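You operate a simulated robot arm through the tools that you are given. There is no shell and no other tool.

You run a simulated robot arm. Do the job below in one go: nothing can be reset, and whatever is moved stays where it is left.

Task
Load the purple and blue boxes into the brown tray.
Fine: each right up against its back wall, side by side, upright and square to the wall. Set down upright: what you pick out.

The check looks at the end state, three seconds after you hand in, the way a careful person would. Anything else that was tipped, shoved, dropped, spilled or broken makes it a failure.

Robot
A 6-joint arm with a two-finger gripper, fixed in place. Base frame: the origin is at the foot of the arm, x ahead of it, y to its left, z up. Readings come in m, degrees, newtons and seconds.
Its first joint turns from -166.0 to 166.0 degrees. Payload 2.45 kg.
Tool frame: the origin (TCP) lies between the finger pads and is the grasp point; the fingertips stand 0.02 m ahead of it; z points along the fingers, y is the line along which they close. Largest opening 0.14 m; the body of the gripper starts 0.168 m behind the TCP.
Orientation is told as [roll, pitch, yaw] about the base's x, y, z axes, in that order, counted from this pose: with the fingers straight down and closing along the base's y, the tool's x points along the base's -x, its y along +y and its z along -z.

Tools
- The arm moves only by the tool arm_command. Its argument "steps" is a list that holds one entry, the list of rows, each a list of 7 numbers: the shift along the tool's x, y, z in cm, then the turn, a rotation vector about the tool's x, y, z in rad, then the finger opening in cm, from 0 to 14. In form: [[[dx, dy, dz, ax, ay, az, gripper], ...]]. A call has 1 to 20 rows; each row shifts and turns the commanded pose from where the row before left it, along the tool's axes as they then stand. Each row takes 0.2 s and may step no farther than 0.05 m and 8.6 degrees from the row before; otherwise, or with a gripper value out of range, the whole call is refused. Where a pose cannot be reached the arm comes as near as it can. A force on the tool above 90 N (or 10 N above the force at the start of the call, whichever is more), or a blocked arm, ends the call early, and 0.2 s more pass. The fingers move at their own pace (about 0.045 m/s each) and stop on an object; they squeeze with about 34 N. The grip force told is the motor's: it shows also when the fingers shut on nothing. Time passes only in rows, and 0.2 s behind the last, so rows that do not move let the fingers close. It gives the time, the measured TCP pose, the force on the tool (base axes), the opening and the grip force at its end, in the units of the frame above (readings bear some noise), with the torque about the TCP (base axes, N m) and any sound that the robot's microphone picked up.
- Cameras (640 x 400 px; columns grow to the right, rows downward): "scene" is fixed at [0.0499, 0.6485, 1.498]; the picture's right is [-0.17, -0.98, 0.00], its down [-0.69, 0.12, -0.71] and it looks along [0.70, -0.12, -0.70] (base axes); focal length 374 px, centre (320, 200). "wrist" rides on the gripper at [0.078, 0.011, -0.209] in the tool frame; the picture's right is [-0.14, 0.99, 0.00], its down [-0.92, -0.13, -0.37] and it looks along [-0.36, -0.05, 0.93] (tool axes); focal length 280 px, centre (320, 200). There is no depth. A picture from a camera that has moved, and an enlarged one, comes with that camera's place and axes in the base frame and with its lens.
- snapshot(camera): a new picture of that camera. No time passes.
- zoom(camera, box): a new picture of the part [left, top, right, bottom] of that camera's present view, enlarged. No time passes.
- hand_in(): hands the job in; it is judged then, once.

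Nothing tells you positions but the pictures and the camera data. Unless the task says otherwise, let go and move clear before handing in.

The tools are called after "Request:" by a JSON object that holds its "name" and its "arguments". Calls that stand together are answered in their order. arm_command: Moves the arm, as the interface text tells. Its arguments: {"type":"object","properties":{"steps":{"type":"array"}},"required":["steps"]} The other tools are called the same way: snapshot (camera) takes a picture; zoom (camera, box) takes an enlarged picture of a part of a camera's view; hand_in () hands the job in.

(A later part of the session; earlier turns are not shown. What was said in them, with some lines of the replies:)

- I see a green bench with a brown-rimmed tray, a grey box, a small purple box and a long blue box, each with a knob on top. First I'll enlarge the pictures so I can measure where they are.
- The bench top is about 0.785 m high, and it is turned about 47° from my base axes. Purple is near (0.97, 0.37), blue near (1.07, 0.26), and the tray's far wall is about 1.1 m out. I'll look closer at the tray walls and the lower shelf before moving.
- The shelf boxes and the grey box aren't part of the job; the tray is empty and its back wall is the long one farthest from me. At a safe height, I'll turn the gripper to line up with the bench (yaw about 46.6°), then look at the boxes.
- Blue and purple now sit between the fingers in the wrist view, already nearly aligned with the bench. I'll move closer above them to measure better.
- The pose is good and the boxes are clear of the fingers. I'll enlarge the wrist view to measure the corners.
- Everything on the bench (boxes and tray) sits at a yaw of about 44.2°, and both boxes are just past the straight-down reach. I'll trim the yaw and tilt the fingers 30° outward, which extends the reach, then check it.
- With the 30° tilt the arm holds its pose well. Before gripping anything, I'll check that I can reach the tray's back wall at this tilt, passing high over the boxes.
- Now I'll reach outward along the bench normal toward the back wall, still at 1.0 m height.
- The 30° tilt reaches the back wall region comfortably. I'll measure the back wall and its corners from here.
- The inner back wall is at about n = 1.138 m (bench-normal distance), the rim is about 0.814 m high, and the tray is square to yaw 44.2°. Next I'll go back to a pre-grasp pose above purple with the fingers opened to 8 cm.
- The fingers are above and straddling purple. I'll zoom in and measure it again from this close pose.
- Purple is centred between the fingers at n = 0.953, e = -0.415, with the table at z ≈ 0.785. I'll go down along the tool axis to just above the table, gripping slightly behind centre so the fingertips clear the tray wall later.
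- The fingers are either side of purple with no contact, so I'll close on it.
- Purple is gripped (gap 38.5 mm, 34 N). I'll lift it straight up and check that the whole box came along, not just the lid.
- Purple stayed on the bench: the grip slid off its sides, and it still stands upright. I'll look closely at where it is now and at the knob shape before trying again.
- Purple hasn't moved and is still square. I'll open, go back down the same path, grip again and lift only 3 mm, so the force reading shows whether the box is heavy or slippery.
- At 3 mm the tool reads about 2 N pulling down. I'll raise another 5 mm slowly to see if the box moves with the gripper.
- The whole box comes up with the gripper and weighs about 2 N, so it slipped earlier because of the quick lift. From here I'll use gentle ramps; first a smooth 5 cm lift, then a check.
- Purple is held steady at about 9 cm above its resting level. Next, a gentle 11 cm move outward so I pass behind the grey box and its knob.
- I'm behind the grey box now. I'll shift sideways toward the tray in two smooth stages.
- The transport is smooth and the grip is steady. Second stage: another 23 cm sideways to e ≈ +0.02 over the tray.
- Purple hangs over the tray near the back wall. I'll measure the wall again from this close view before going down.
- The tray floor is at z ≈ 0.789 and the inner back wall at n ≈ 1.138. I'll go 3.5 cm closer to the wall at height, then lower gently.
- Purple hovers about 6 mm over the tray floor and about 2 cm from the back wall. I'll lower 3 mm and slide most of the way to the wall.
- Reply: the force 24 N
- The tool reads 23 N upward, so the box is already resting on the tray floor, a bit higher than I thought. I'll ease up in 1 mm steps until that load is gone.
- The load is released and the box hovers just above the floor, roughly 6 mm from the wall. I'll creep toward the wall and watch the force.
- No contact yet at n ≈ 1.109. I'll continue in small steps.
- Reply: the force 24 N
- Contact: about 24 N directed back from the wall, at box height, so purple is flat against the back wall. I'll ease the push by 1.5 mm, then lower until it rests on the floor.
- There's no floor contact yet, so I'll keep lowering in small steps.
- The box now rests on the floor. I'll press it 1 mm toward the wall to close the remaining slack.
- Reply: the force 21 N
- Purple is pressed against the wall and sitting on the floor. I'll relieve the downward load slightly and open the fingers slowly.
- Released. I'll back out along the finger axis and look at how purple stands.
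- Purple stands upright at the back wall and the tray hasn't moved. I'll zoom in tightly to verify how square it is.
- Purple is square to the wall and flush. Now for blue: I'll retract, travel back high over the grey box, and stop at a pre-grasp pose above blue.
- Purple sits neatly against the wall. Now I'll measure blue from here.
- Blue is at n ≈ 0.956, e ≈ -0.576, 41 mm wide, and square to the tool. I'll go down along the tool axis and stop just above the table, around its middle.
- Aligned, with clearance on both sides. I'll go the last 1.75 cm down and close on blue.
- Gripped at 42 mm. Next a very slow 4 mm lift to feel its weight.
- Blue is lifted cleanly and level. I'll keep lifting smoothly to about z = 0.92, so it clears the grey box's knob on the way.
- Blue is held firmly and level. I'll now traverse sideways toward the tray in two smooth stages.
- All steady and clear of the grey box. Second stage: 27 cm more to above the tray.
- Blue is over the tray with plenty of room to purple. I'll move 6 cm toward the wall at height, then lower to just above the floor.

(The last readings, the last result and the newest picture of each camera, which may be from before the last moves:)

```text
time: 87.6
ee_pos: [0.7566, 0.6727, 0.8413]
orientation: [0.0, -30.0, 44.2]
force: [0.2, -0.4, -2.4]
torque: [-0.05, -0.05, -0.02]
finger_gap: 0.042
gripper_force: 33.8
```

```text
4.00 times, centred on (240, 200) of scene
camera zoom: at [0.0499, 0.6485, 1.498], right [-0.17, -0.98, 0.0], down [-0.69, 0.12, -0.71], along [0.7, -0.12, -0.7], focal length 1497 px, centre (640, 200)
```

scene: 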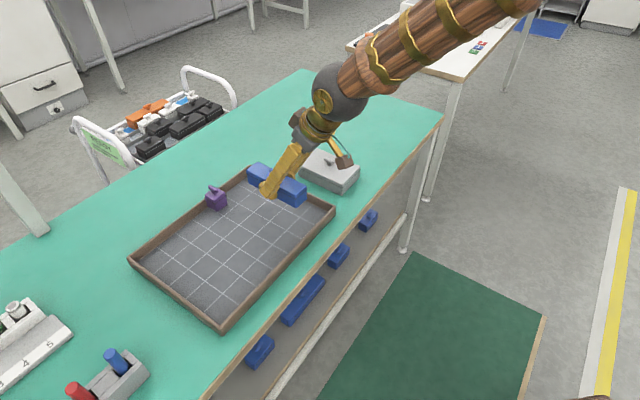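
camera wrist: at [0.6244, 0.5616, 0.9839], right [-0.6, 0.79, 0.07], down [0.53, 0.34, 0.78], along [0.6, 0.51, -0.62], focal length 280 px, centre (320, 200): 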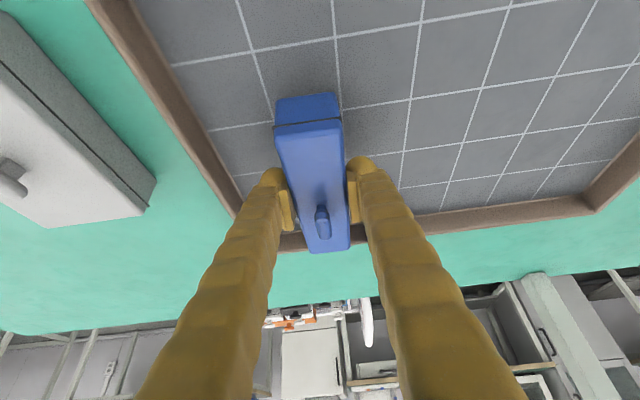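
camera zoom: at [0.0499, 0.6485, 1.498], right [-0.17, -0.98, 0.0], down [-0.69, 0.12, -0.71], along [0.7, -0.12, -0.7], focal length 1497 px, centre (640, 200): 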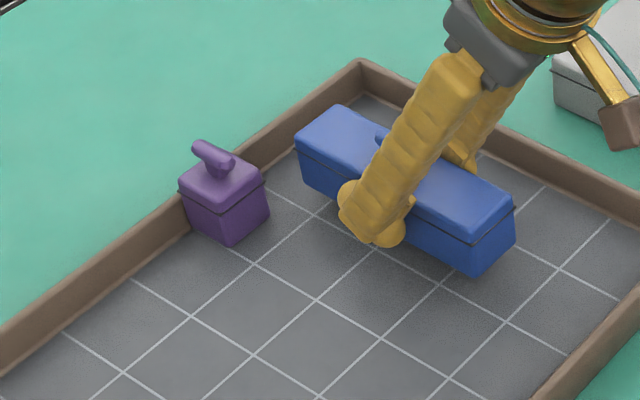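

Blue hangs about 16 mm above the tray floor, and purple is visible beside it in the scene view. I'll lower 12 mm more, then measure the gap to purple.

Request:
{"name": "arm_command", "arguments": {"steps": [[[0.05, 0, 0.0866, 0, 0, 0, 0], [0.1, 0, 0.1732, 0, 0, 0, 0], [0.15, 0, 0.2598, 0, 0, 0, 0], [0.15, 0, 0.2598, 0, 0, 0, 0], [0.1, 0, 0.1732, 0, 0, 0, 0], [0.05, 0, 0.0866, 0, 0, 0, 0], [0, 0, 0, 0, 0, 0, 0]]]}}

Request:
{"name": "zoom", "arguments": {"camera": "scene", "box": [195, 165, 265, 225]}}

Request:
{"name": "zoom", "arguments": {"camera": "wrist", "box": [240, 80, 400, 270]}}

```text
time: 89.2
ee_pos: [0.7558, 0.673, 0.83]
orientation: [0.0, -30.0, 44.2]
force: [-0.5, -0.1, -2.2]
torque: [-0.06, 0.01, 0.01]
finger_gap: 0.0418
gripper_force: 33.8
```

```text
6.67 times, centred on (230, 195) of scene
camera zoom: at [0.0499, 0.6485, 1.498], right [-0.17, -0.98, 0.0], down [-0.69, 0.12, -0.71], along [0.7, -0.12, -0.7], focal length 2495 px, centre (920, 233)
```

zoom: 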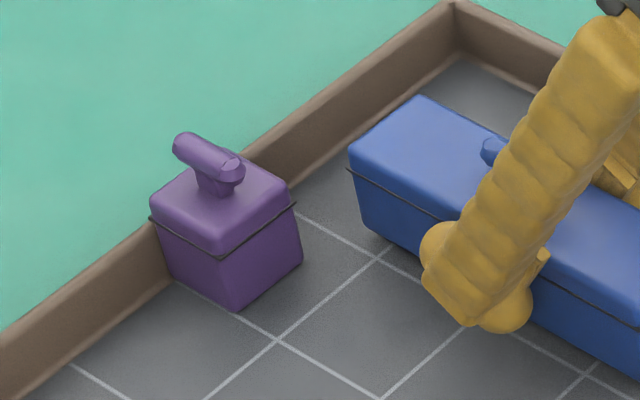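

```text
2.11 times, centred on (320, 175) of wrist
camera zoom: at [0.6244, 0.5617, 0.9726], right [-0.6, 0.79, 0.07], down [0.53, 0.34, 0.78], along [0.6, 0.51, -0.62], focal length 590 px, centre (320, 253)
```

zoom: 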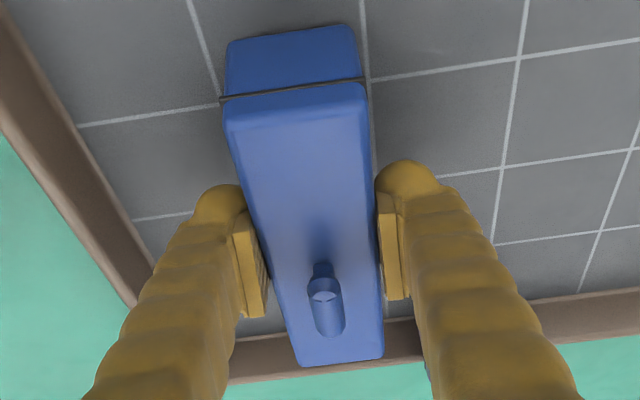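

The gap between blue's side and purple's near side is about 23 mm. I'll shift 19 mm sideways, which leaves roughly 4–5 mm, before sliding forward.

Request:
{"name": "arm_command", "arguments": {"steps": [[[0, 0.2, 0, 0, 0, 0, 0], [0, 0.4, 0, 0, 0, 0, 0], [0, 0.5, 0, 0, 0, 0, 0], [0, 0.4, 0, 0, 0, 0, 0], [0, 0.3, 0, 0, 0, 0, 0], [0, 0.1, 0, 0, 0, 0, 0], [0, 0, 0, 0, 0, 0, 0]]]}}

Request:
{"name": "zoom", "arguments": {"camera": "scene", "box": [195, 165, 265, 225]}}

Request:
{"name": "zoom", "arguments": {"camera": "scene", "box": [210, 175, 245, 205]}}

```text
time: 90.8
ee_pos: [0.7424, 0.6877, 0.8303]
orientation: [-0.1, -29.9, 44.2]
force: [0.2, 0.1, -1.6]
torque: [-0.03, 0.02, -0.01]
finger_gap: 0.0417
gripper_force: 34.5
```

```text
6.67 times, centred on (230, 195) of scene
camera zoom: at [0.0499, 0.6485, 1.498], right [-0.17, -0.98, 0.0], down [-0.69, 0.12, -0.71], along [0.7, -0.12, -0.7], focal length 2495 px, centre (920, 233)
```

zoom: 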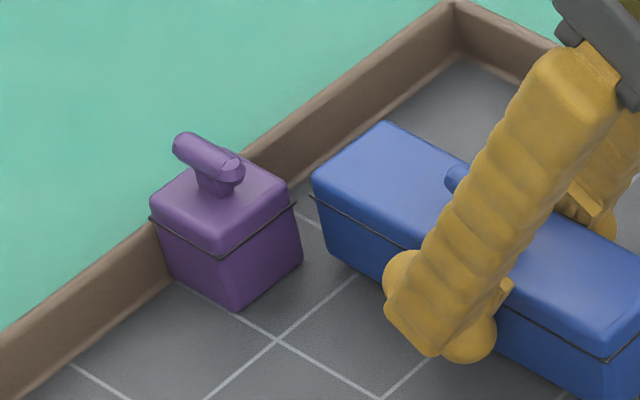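

```text
13.33 times, centred on (228, 190) of scene
camera zoom: at [0.0499, 0.6485, 1.498], right [-0.17, -0.98, 0.0], down [-0.69, 0.12, -0.71], along [0.7, -0.12, -0.7], focal length 4989 px, centre (1553, 333)
```

zoom: 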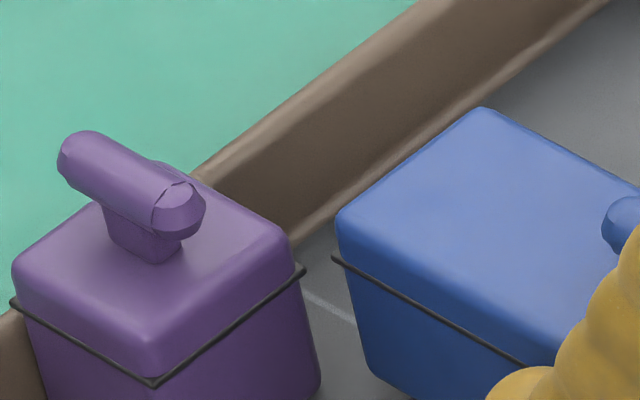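

The gap looks like only 1–4 mm, which is tighter than I want. I'll shift back 4 mm for safety, lower 3 mm, and check again.

Request:
{"name": "arm_command", "arguments": {"steps": [[[0, -0.1, 0, 0, 0, 0, 0], [0, -0.2, 0, 0, 0, 0, 0], [0, -0.1, 0, 0, 0, 0, 0], [0.05, 0, 0.0866, 0, 0, 0, 0], [0.05, 0, 0.0866, 0, 0, 0, 0], [0.05, 0, 0.0866, 0, 0, 0, 0], [0, 0, 0, 0, 0, 0, 0]]]}}

Request:
{"name": "zoom", "arguments": {"camera": "scene", "box": [210, 175, 245, 205]}}

```text
time: 92.4
ee_pos: [0.7436, 0.6837, 0.8268]
orientation: [0.0, -30.0, 44.2]
force: [-0.2, -0.5, -1.3]
torque: [0.0, -0.02, 0.0]
finger_gap: 0.042
gripper_force: 34.0
```

```text
13.33 times, centred on (228, 190) of scene
camera zoom: at [0.0499, 0.6485, 1.498], right [-0.17, -0.98, 0.0], down [-0.69, 0.12, -0.71], along [0.7, -0.12, -0.7], focal length 4989 px, centre (1553, 333)
```

zoom: 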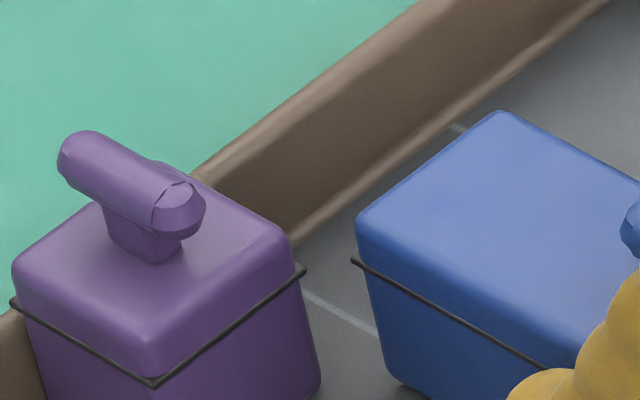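

The gap to purple is now about 5 mm and blue is lined up. I'll slide 4 cm toward the wall, just above the floor.

Request:
{"name": "arm_command", "arguments": {"steps": [[[-0.0866, 0, 0.05, 0, 0, 0, 0], [-0.1732, 0, 0.1, 0, 0, 0, 0], [-0.2598, 0, 0.15, 0, 0, 0, 0], [-0.3464, 0, 0.2, 0, 0, 0, 0], [-0.433, 0, 0.25, 0, 0, 0, 0], [-0.433, 0, 0.25, 0, 0, 0, 0], [-0.433, 0, 0.25, 0, 0, 0, 0], [-0.433, 0, 0.25, 0, 0, 0, 0], [-0.3464, 0, 0.2, 0, 0, 0, 0], [-0.2598, 0, 0.15, 0, 0, 0, 0], [-0.1732, 0, 0.1, 0, 0, 0, 0], [-0.0866, 0, 0.05, 0, 0, 0, 0], [0, 0, 0, 0, 0, 0, 0]]]}}

Request:
{"name": "zoom", "arguments": {"camera": "scene", "box": [200, 165, 260, 215]}}

Request:
{"name": "snapshot", "arguments": {"camera": "wrist"}}

```text
time: 95.2
ee_pos: [0.7736, 0.7129, 0.8266]
orientation: [-0.1, -30.1, 44.2]
force: [-0.8, 0.3, -2.2]
torque: [-0.02, 0.01, 0.0]
finger_gap: 0.0419
gripper_force: 33.6
```

```text
8.00 times, centred on (230, 190) of scene
camera zoom: at [0.0499, 0.6485, 1.498], right [-0.17, -0.98, 0.0], down [-0.69, 0.12, -0.71], along [0.7, -0.12, -0.7], focal length 2994 px, centre (1040, 280)
```

zoom: 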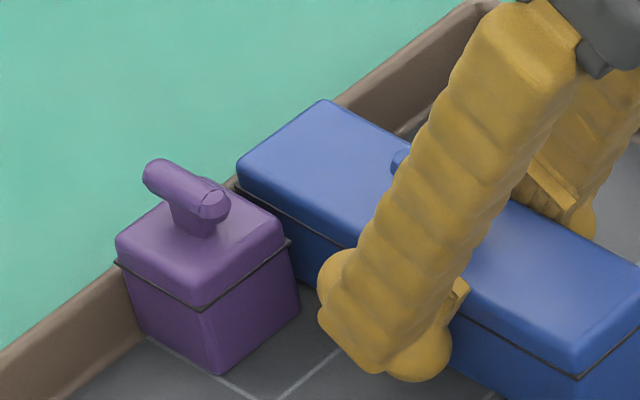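

```text
taken
camera wrist: at [0.6423, 0.6004, 0.9694], right [-0.61, 0.79, 0.07], down [0.53, 0.34, 0.78], along [0.6, 0.51, -0.62], focal length 280 px, centre (320, 200)
```

wrist: 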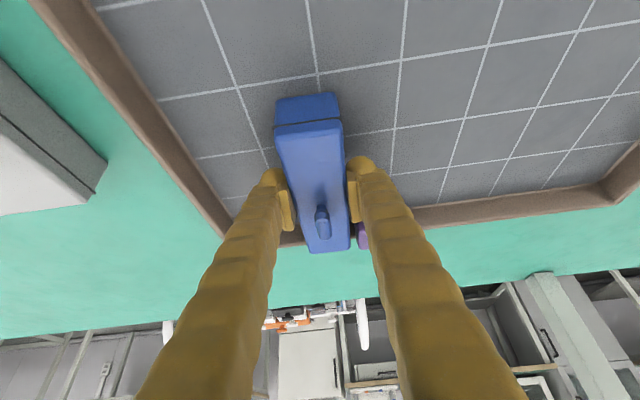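

Blue's far end has passed alongside purple with a clear gap, and the finger stays about 2 cm short of purple's front face. I'll creep forward to find wall contact.

Request:
{"name": "arm_command", "arguments": {"steps": [[[-0.0866, 0, 0.05, 0, 0, 0, 0], [-0.0866, 0, 0.05, 0, 0, 0, 0], [-0.0866, 0, 0.05, 0, 0, 0, 0], [-0.0866, 0, 0.05, 0, 0, 0, 0], [0, 0, 0, 0, 0, 0, 0]]]}}

Request:
{"name": "arm_command", "arguments": {"steps": [[[-0.0866, 0, 0.05, 0, 0, 0, 0], [0, 0, 0, 0, 0, 0, 0]]]}}

Request:
{"name": "arm_command", "arguments": {"steps": [[[-0.0866, 0, 0.05, 0, 0, 0, 0], [0, 0, 0, 0, 0, 0, 0]]]}}

```text
time: 96.4
ee_pos: [0.7776, 0.714, 0.8269]
orientation: [-0.1, -29.9, 44.3]
force: [-0.6, 0.5, -1.6]
torque: [-0.01, 0.01, -0.02]
finger_gap: 0.042
gripper_force: 33.5
```

```text
time: 97.0
ee_pos: [0.7776, 0.715, 0.8272]
orientation: [-0.2, -30.0, 44.2]
force: [0.2, 0.5, -1.9]
torque: [-0.06, 0.0, 0.0]
finger_gap: 0.0417
gripper_force: 34.2
```

```text
time: 97.6
ee_pos: [0.7784, 0.7166, 0.8264]
orientation: [-0.1, -29.9, 44.2]
force: [0.6, 0.8, -1.4]
torque: [0.0, 0.01, -0.01]
finger_gap: 0.042
gripper_force: 34.2
```

No contact yet. I'll keep going in 1 mm steps.

Request:
{"name": "arm_command", "arguments": {"steps": [[[-0.0866, 0, 0.05, 0, 0, 0, 0], [0, 0, 0, 0, 0, 0, 0]]]}}

Request:
{"name": "arm_command", "arguments": {"steps": [[[-0.0866, 0, 0.05, 0, 0, 0, 0], [0, 0, 0, 0, 0, 0, 0]]]}}

Request:
{"name": "zoom", "arguments": {"camera": "scene", "box": [200, 165, 260, 215]}}

```text
time: 98.2
ee_pos: [0.7796, 0.7175, 0.8265]
orientation: [-0.1, -29.9, 44.3]
force: [-1.7, -3.2, -2.3]
torque: [-0.03, 0.0, 0.02]
finger_gap: 0.0418
gripper_force: 34.0
```

```text
time: 98.8
ee_pos: [0.779, 0.7171, 0.8255]
orientation: [0.0, -30.0, 44.3]
force: [-16.6, -20.2, 3.7]
torque: [0.03, 0.09, 0.28]
finger_gap: 0.0419
gripper_force: 33.8
```

```text
8.00 times, centred on (230, 190) of scene
camera zoom: at [0.0499, 0.6485, 1.498], right [-0.17, -0.98, 0.0], down [-0.69, 0.12, -0.71], along [0.7, -0.12, -0.7], focal length 2994 px, centre (1040, 280)
```

zoom: 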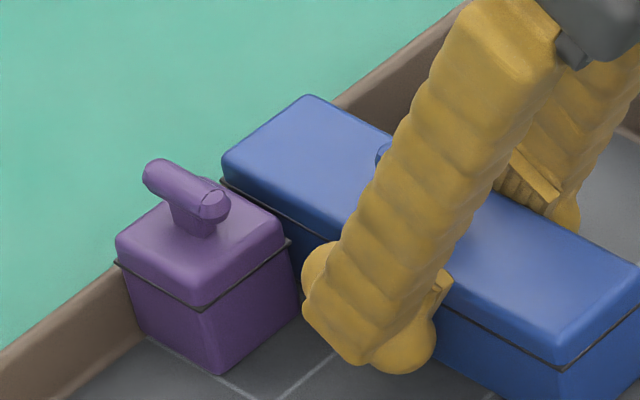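

Firm wall contact (26 N at box height). I'll ease back 1 mm and lower in small steps until blue rests on the floor.

Request:
{"name": "arm_command", "arguments": {"steps": [[[0.0866, 0, -0.05, 0, 0, 0, 0], [0, 0, 0, 0, 0, 0, 0]]]}}

Request:
{"name": "arm_command", "arguments": {"steps": [[[0.05, 0, 0.0866, 0, 0, 0, 0], [0, 0, 0, 0, 0, 0, 0]]]}}

Request:
{"name": "arm_command", "arguments": {"steps": [[[0.03, 0, 0.052, 0, 0, 0, 0], [0, 0, 0, 0, 0, 0, 0]]]}}

```text
time: 99.4
ee_pos: [0.7801, 0.7169, 0.8268]
orientation: [0.0, -30.1, 44.1]
force: [-5.7, -3.7, -3.8]
torque: [-0.19, 0.25, 0.24]
finger_gap: 0.0421
gripper_force: 34.0
```

```text
time: 100.0
ee_pos: [0.7796, 0.7171, 0.8254]
orientation: [0.0, -30.1, 44.2]
force: [-5.0, -3.7, 1.1]
torque: [0.07, 0.01, 0.15]
finger_gap: 0.0417
gripper_force: 34.4
```

```text
time: 100.6
ee_pos: [0.7791, 0.7168, 0.8252]
orientation: [-0.1, -30.1, 44.2]
force: [-4.8, -9.5, 6.4]
torque: [0.22, -0.36, 0.05]
finger_gap: 0.0419
gripper_force: 34.2
```

There's light contact at the far end. I'll lower another fraction of a millimetre to seat it fully.

Request:
{"name": "arm_command", "arguments": {"steps": [[[0.03, 0, 0.052, 0, 0, 0, 0], [0, 0, 0, 0, 0, 0, 0]]]}}

Request:
{"name": "arm_command", "arguments": {"steps": [[[0.03, 0, 0.052, 0, 0, 0, 0], [0, 0, 0, 0, 0, 0, 0]]]}}

Request:
{"name": "zoom", "arguments": {"camera": "scene", "box": [200, 160, 290, 230]}}

```text
time: 101.2
ee_pos: [0.7793, 0.7171, 0.8256]
orientation: [-0.1, -30.1, 44.2]
force: [-6.4, -6.7, 14.1]
torque: [-0.11, 0.14, 0.22]
finger_gap: 0.042
gripper_force: 33.7
```

```text
time: 101.8
ee_pos: [0.7792, 0.7172, 0.8241]
orientation: [-0.1, -30.1, 44.3]
force: [-11.8, -8.1, 21.6]
torque: [0.01, 0.1, 0.25]
finger_gap: 0.0417
gripper_force: 34.4
```

```text
5.71 times, centred on (245, 195) of scene
camera zoom: at [0.0499, 0.6485, 1.498], right [-0.17, -0.98, 0.0], down [-0.69, 0.12, -0.71], along [0.7, -0.12, -0.7], focal length 2138 px, centre (749, 229)
```

zoom: 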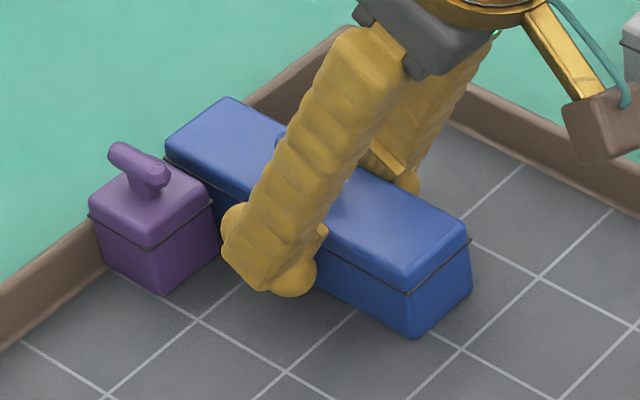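

Blue rests flat on the floor and touches the wall. I'll relieve the down load and open the fingers slowly.

Request:
{"name": "arm_command", "arguments": {"steps": [[[-0.04, 0, -0.0693, 0, 0, 0, 0], [0, 0, 0, 0, 0, 0, 0], [0, 0, 0, 0, 0, 0, 4.4], [0, 0, 0, 0, 0, 0, 4.8], [0, 0, 0, 0, 0, 0, 5.2], [0, 0, 0, 0, 0, 0, 5.6], [0, 0, 0, 0, 0, 0, 5.6]]]}}

Request:
{"name": "zoom", "arguments": {"camera": "scene", "box": [200, 160, 290, 230]}}

Request:
{"name": "snapshot", "arguments": {"camera": "wrist"}}

```text
time: 103.4
ee_pos: [0.7791, 0.7166, 0.8244]
orientation: [-0.1, -29.9, 44.2]
force: [0.3, -0.1, 0.2]
torque: [-0.02, -0.02, 0.0]
finger_gap: 0.056
gripper_force: 0.0
```

```text
5.71 times, centred on (245, 195) of scene
camera zoom: at [0.0499, 0.6485, 1.498], right [-0.17, -0.98, 0.0], down [-0.69, 0.12, -0.71], along [0.7, -0.12, -0.7], focal length 2138 px, centre (749, 229)
```

zoom: 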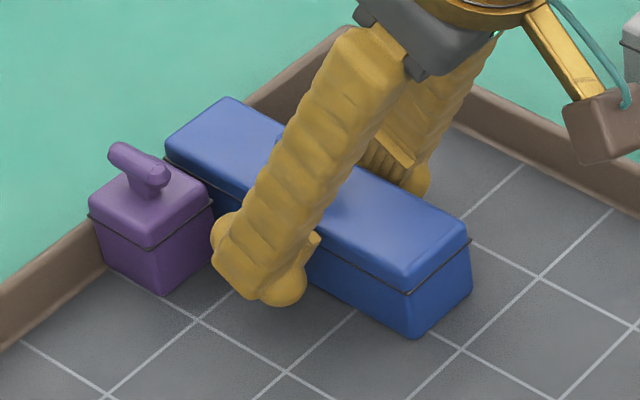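

```text
taken
camera wrist: at [0.6478, 0.6055, 0.9667], right [-0.6, 0.79, 0.07], down [0.53, 0.34, 0.78], along [0.6, 0.51, -0.62], focal length 280 px, centre (320, 200)
```

wrist: 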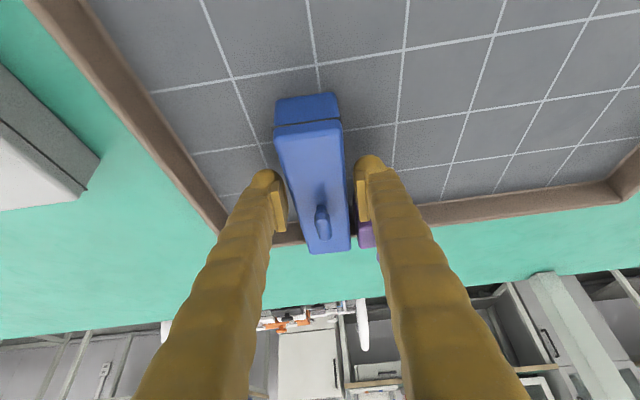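

Released with no forces. I'll withdraw along the finger axis and check the result.

Request:
{"name": "arm_command", "arguments": {"steps": [[[0, 0, -0.5, 0, 0, 0, 5.6], [0, 0, -1.0, 0, 0, 0, 5.6], [0, 0, -2, 0, 0, 0, 5.6], [0, 0, -3, 0, 0, 0, 5.6], [0, 0, -4, 0, 0, 0, 5.6], [0, 0, -4, 0, 0, 0, 5.6], [0, 0, -4, 0, 0, 0, 5.6], [0, 0, 0, 0, 0, 0, 5.6], [0, 0, 0, 0, 0, 0, 5.6]]]}}

Request:
{"name": "snapshot", "arguments": {"camera": "wrist"}}

Request:
{"name": "snapshot", "arguments": {"camera": "scene"}}

Request:
{"name": "zoom", "arguments": {"camera": "scene", "box": [200, 160, 290, 230]}}

```text
time: 105.4
ee_pos: [0.7132, 0.6534, 0.9861]
orientation: [0.0, -30.0, 44.1]
force: [0.2, 0.1, -0.3]
torque: [-0.02, 0.0, -0.03]
finger_gap: 0.0564
gripper_force: 0.1
```

```text
taken
camera wrist: at [0.5808, 0.5418, 1.1284], right [-0.6, 0.79, 0.07], down [0.53, 0.34, 0.78], along [0.6, 0.51, -0.62], focal length 280 px, centre (320, 200)
```

wrist: 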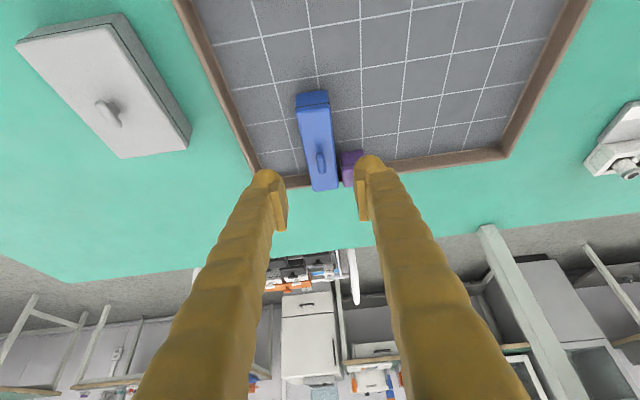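

```text
taken
```

scene: 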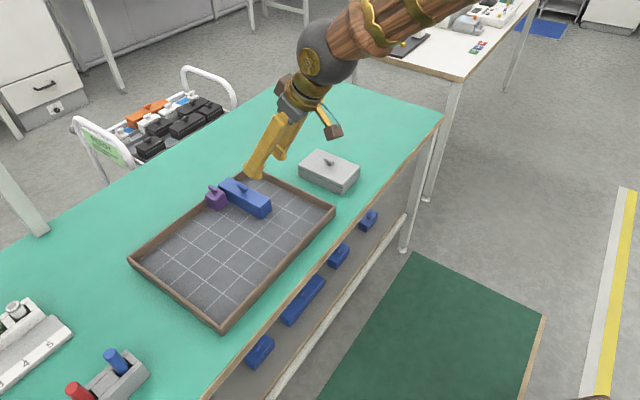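

```text
5.71 times, centred on (245, 195) of scene
camera zoom: at [0.0499, 0.6485, 1.498], right [-0.17, -0.98, 0.0], down [-0.69, 0.12, -0.71], along [0.7, -0.12, -0.7], focal length 2138 px, centre (749, 229)
```

zoom: 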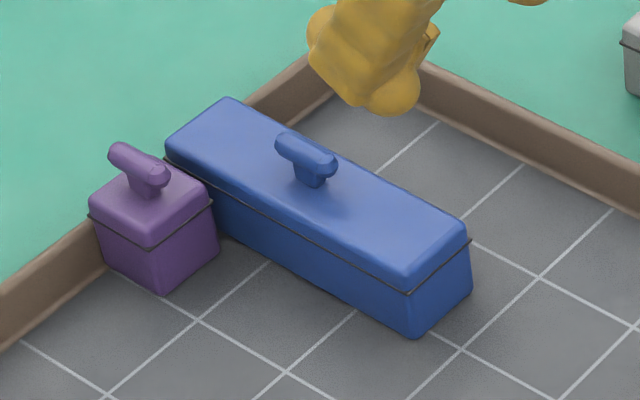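

Both boxes stand side by side against the back wall. I'll back farther away and take a closer look at squareness and wall contact.

Request:
{"name": "arm_command", "arguments": {"steps": [[[1.5, 0, -4, 0, 0, 0, 8], [1.5, 0, -4, 0, 0, 0, 10], [3, 0, -3.5, 0, 0, 0, 12], [4, 0, -2.5, 0, 0, 0, 14], [4, 0, -2.3, 0, 0, 0, 14], [4, 0, -2.3, 0, 0, 0, 14], [0, 0, 0, 0, 0, 0, 14], [0, 0, 0, 0, 0, 0, 14]]]}}

Request:
{"name": "snapshot", "arguments": {"camera": "wrist"}}

Request:
{"name": "zoom", "arguments": {"camera": "scene", "box": [195, 165, 265, 225]}}

```text
time: 107.2
ee_pos: [0.5309, 0.4792, 1.0543]
orientation: [0.0, -30.0, 44.3]
force: [0.5, -0.3, 0.2]
torque: [-0.01, 0.0, 0.0]
finger_gap: 0.1399
gripper_force: 0.0
```

```text
taken
camera wrist: at [0.3999, 0.3663, 1.1982], right [-0.6, 0.79, 0.07], down [0.53, 0.34, 0.78], along [0.6, 0.51, -0.62], focal length 280 px, centre (320, 200)
```

wrist: 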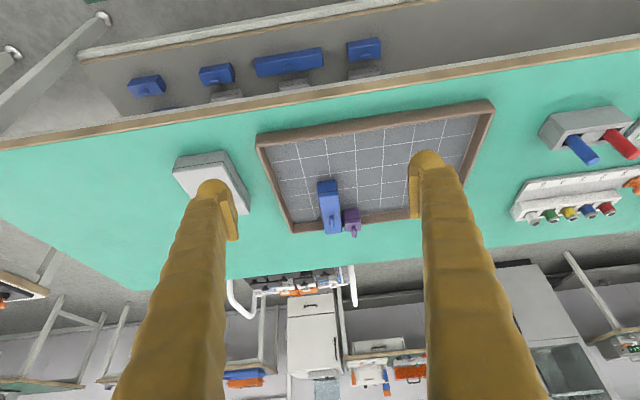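

```text
6.67 times, centred on (230, 195) of scene
camera zoom: at [0.0499, 0.6485, 1.498], right [-0.17, -0.98, 0.0], down [-0.69, 0.12, -0.71], along [0.7, -0.12, -0.7], focal length 2495 px, centre (920, 233)
```

zoom: 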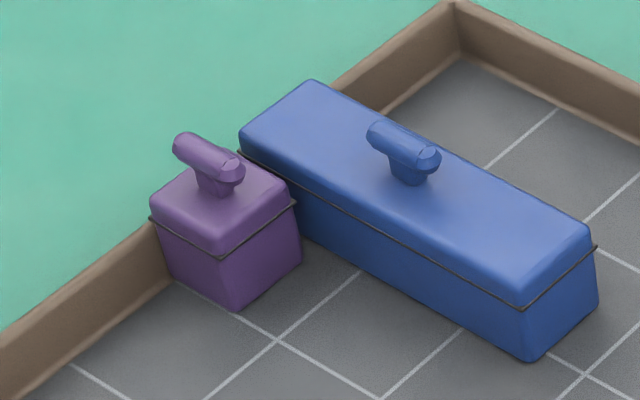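

Both boxes stand upright at the same distance against the back wall, about 6 mm apart and square to within about 0.6°. The tray and grey box look unmoved, and the open gripper is well clear, so I'm handing in.

Request:
{"name": "hand_in", "arguments": {}}

```text
The job is handed in.
```

The purple and blue boxes are in the brown tray, standing upright side by side against its back wall, and I've handed the job in.

- **Wall contact:** I pressed each box to the wall until the force rose. From the scene camera, both are the same distance back.
- **Spacing and angle:** The gap between the boxes is about 6 mm. Both look square to the wall to within about half a degree to one degree.
- **Surroundings:** The tray and the grey box look unmoved in the final pictures, and the gripper is open and well clear.
- **Slip:** On the first try, the fingers slid off the purple box when I lifted too fast. It stayed upright where it was, and I then lifted and carried both boxes slowly.
- **My readings of the task:** I took "back wall" to mean the long wall farthest from the arm. I left the blue boxes on the lower shelf alone, taking only the blue box on the bench as part of the job.
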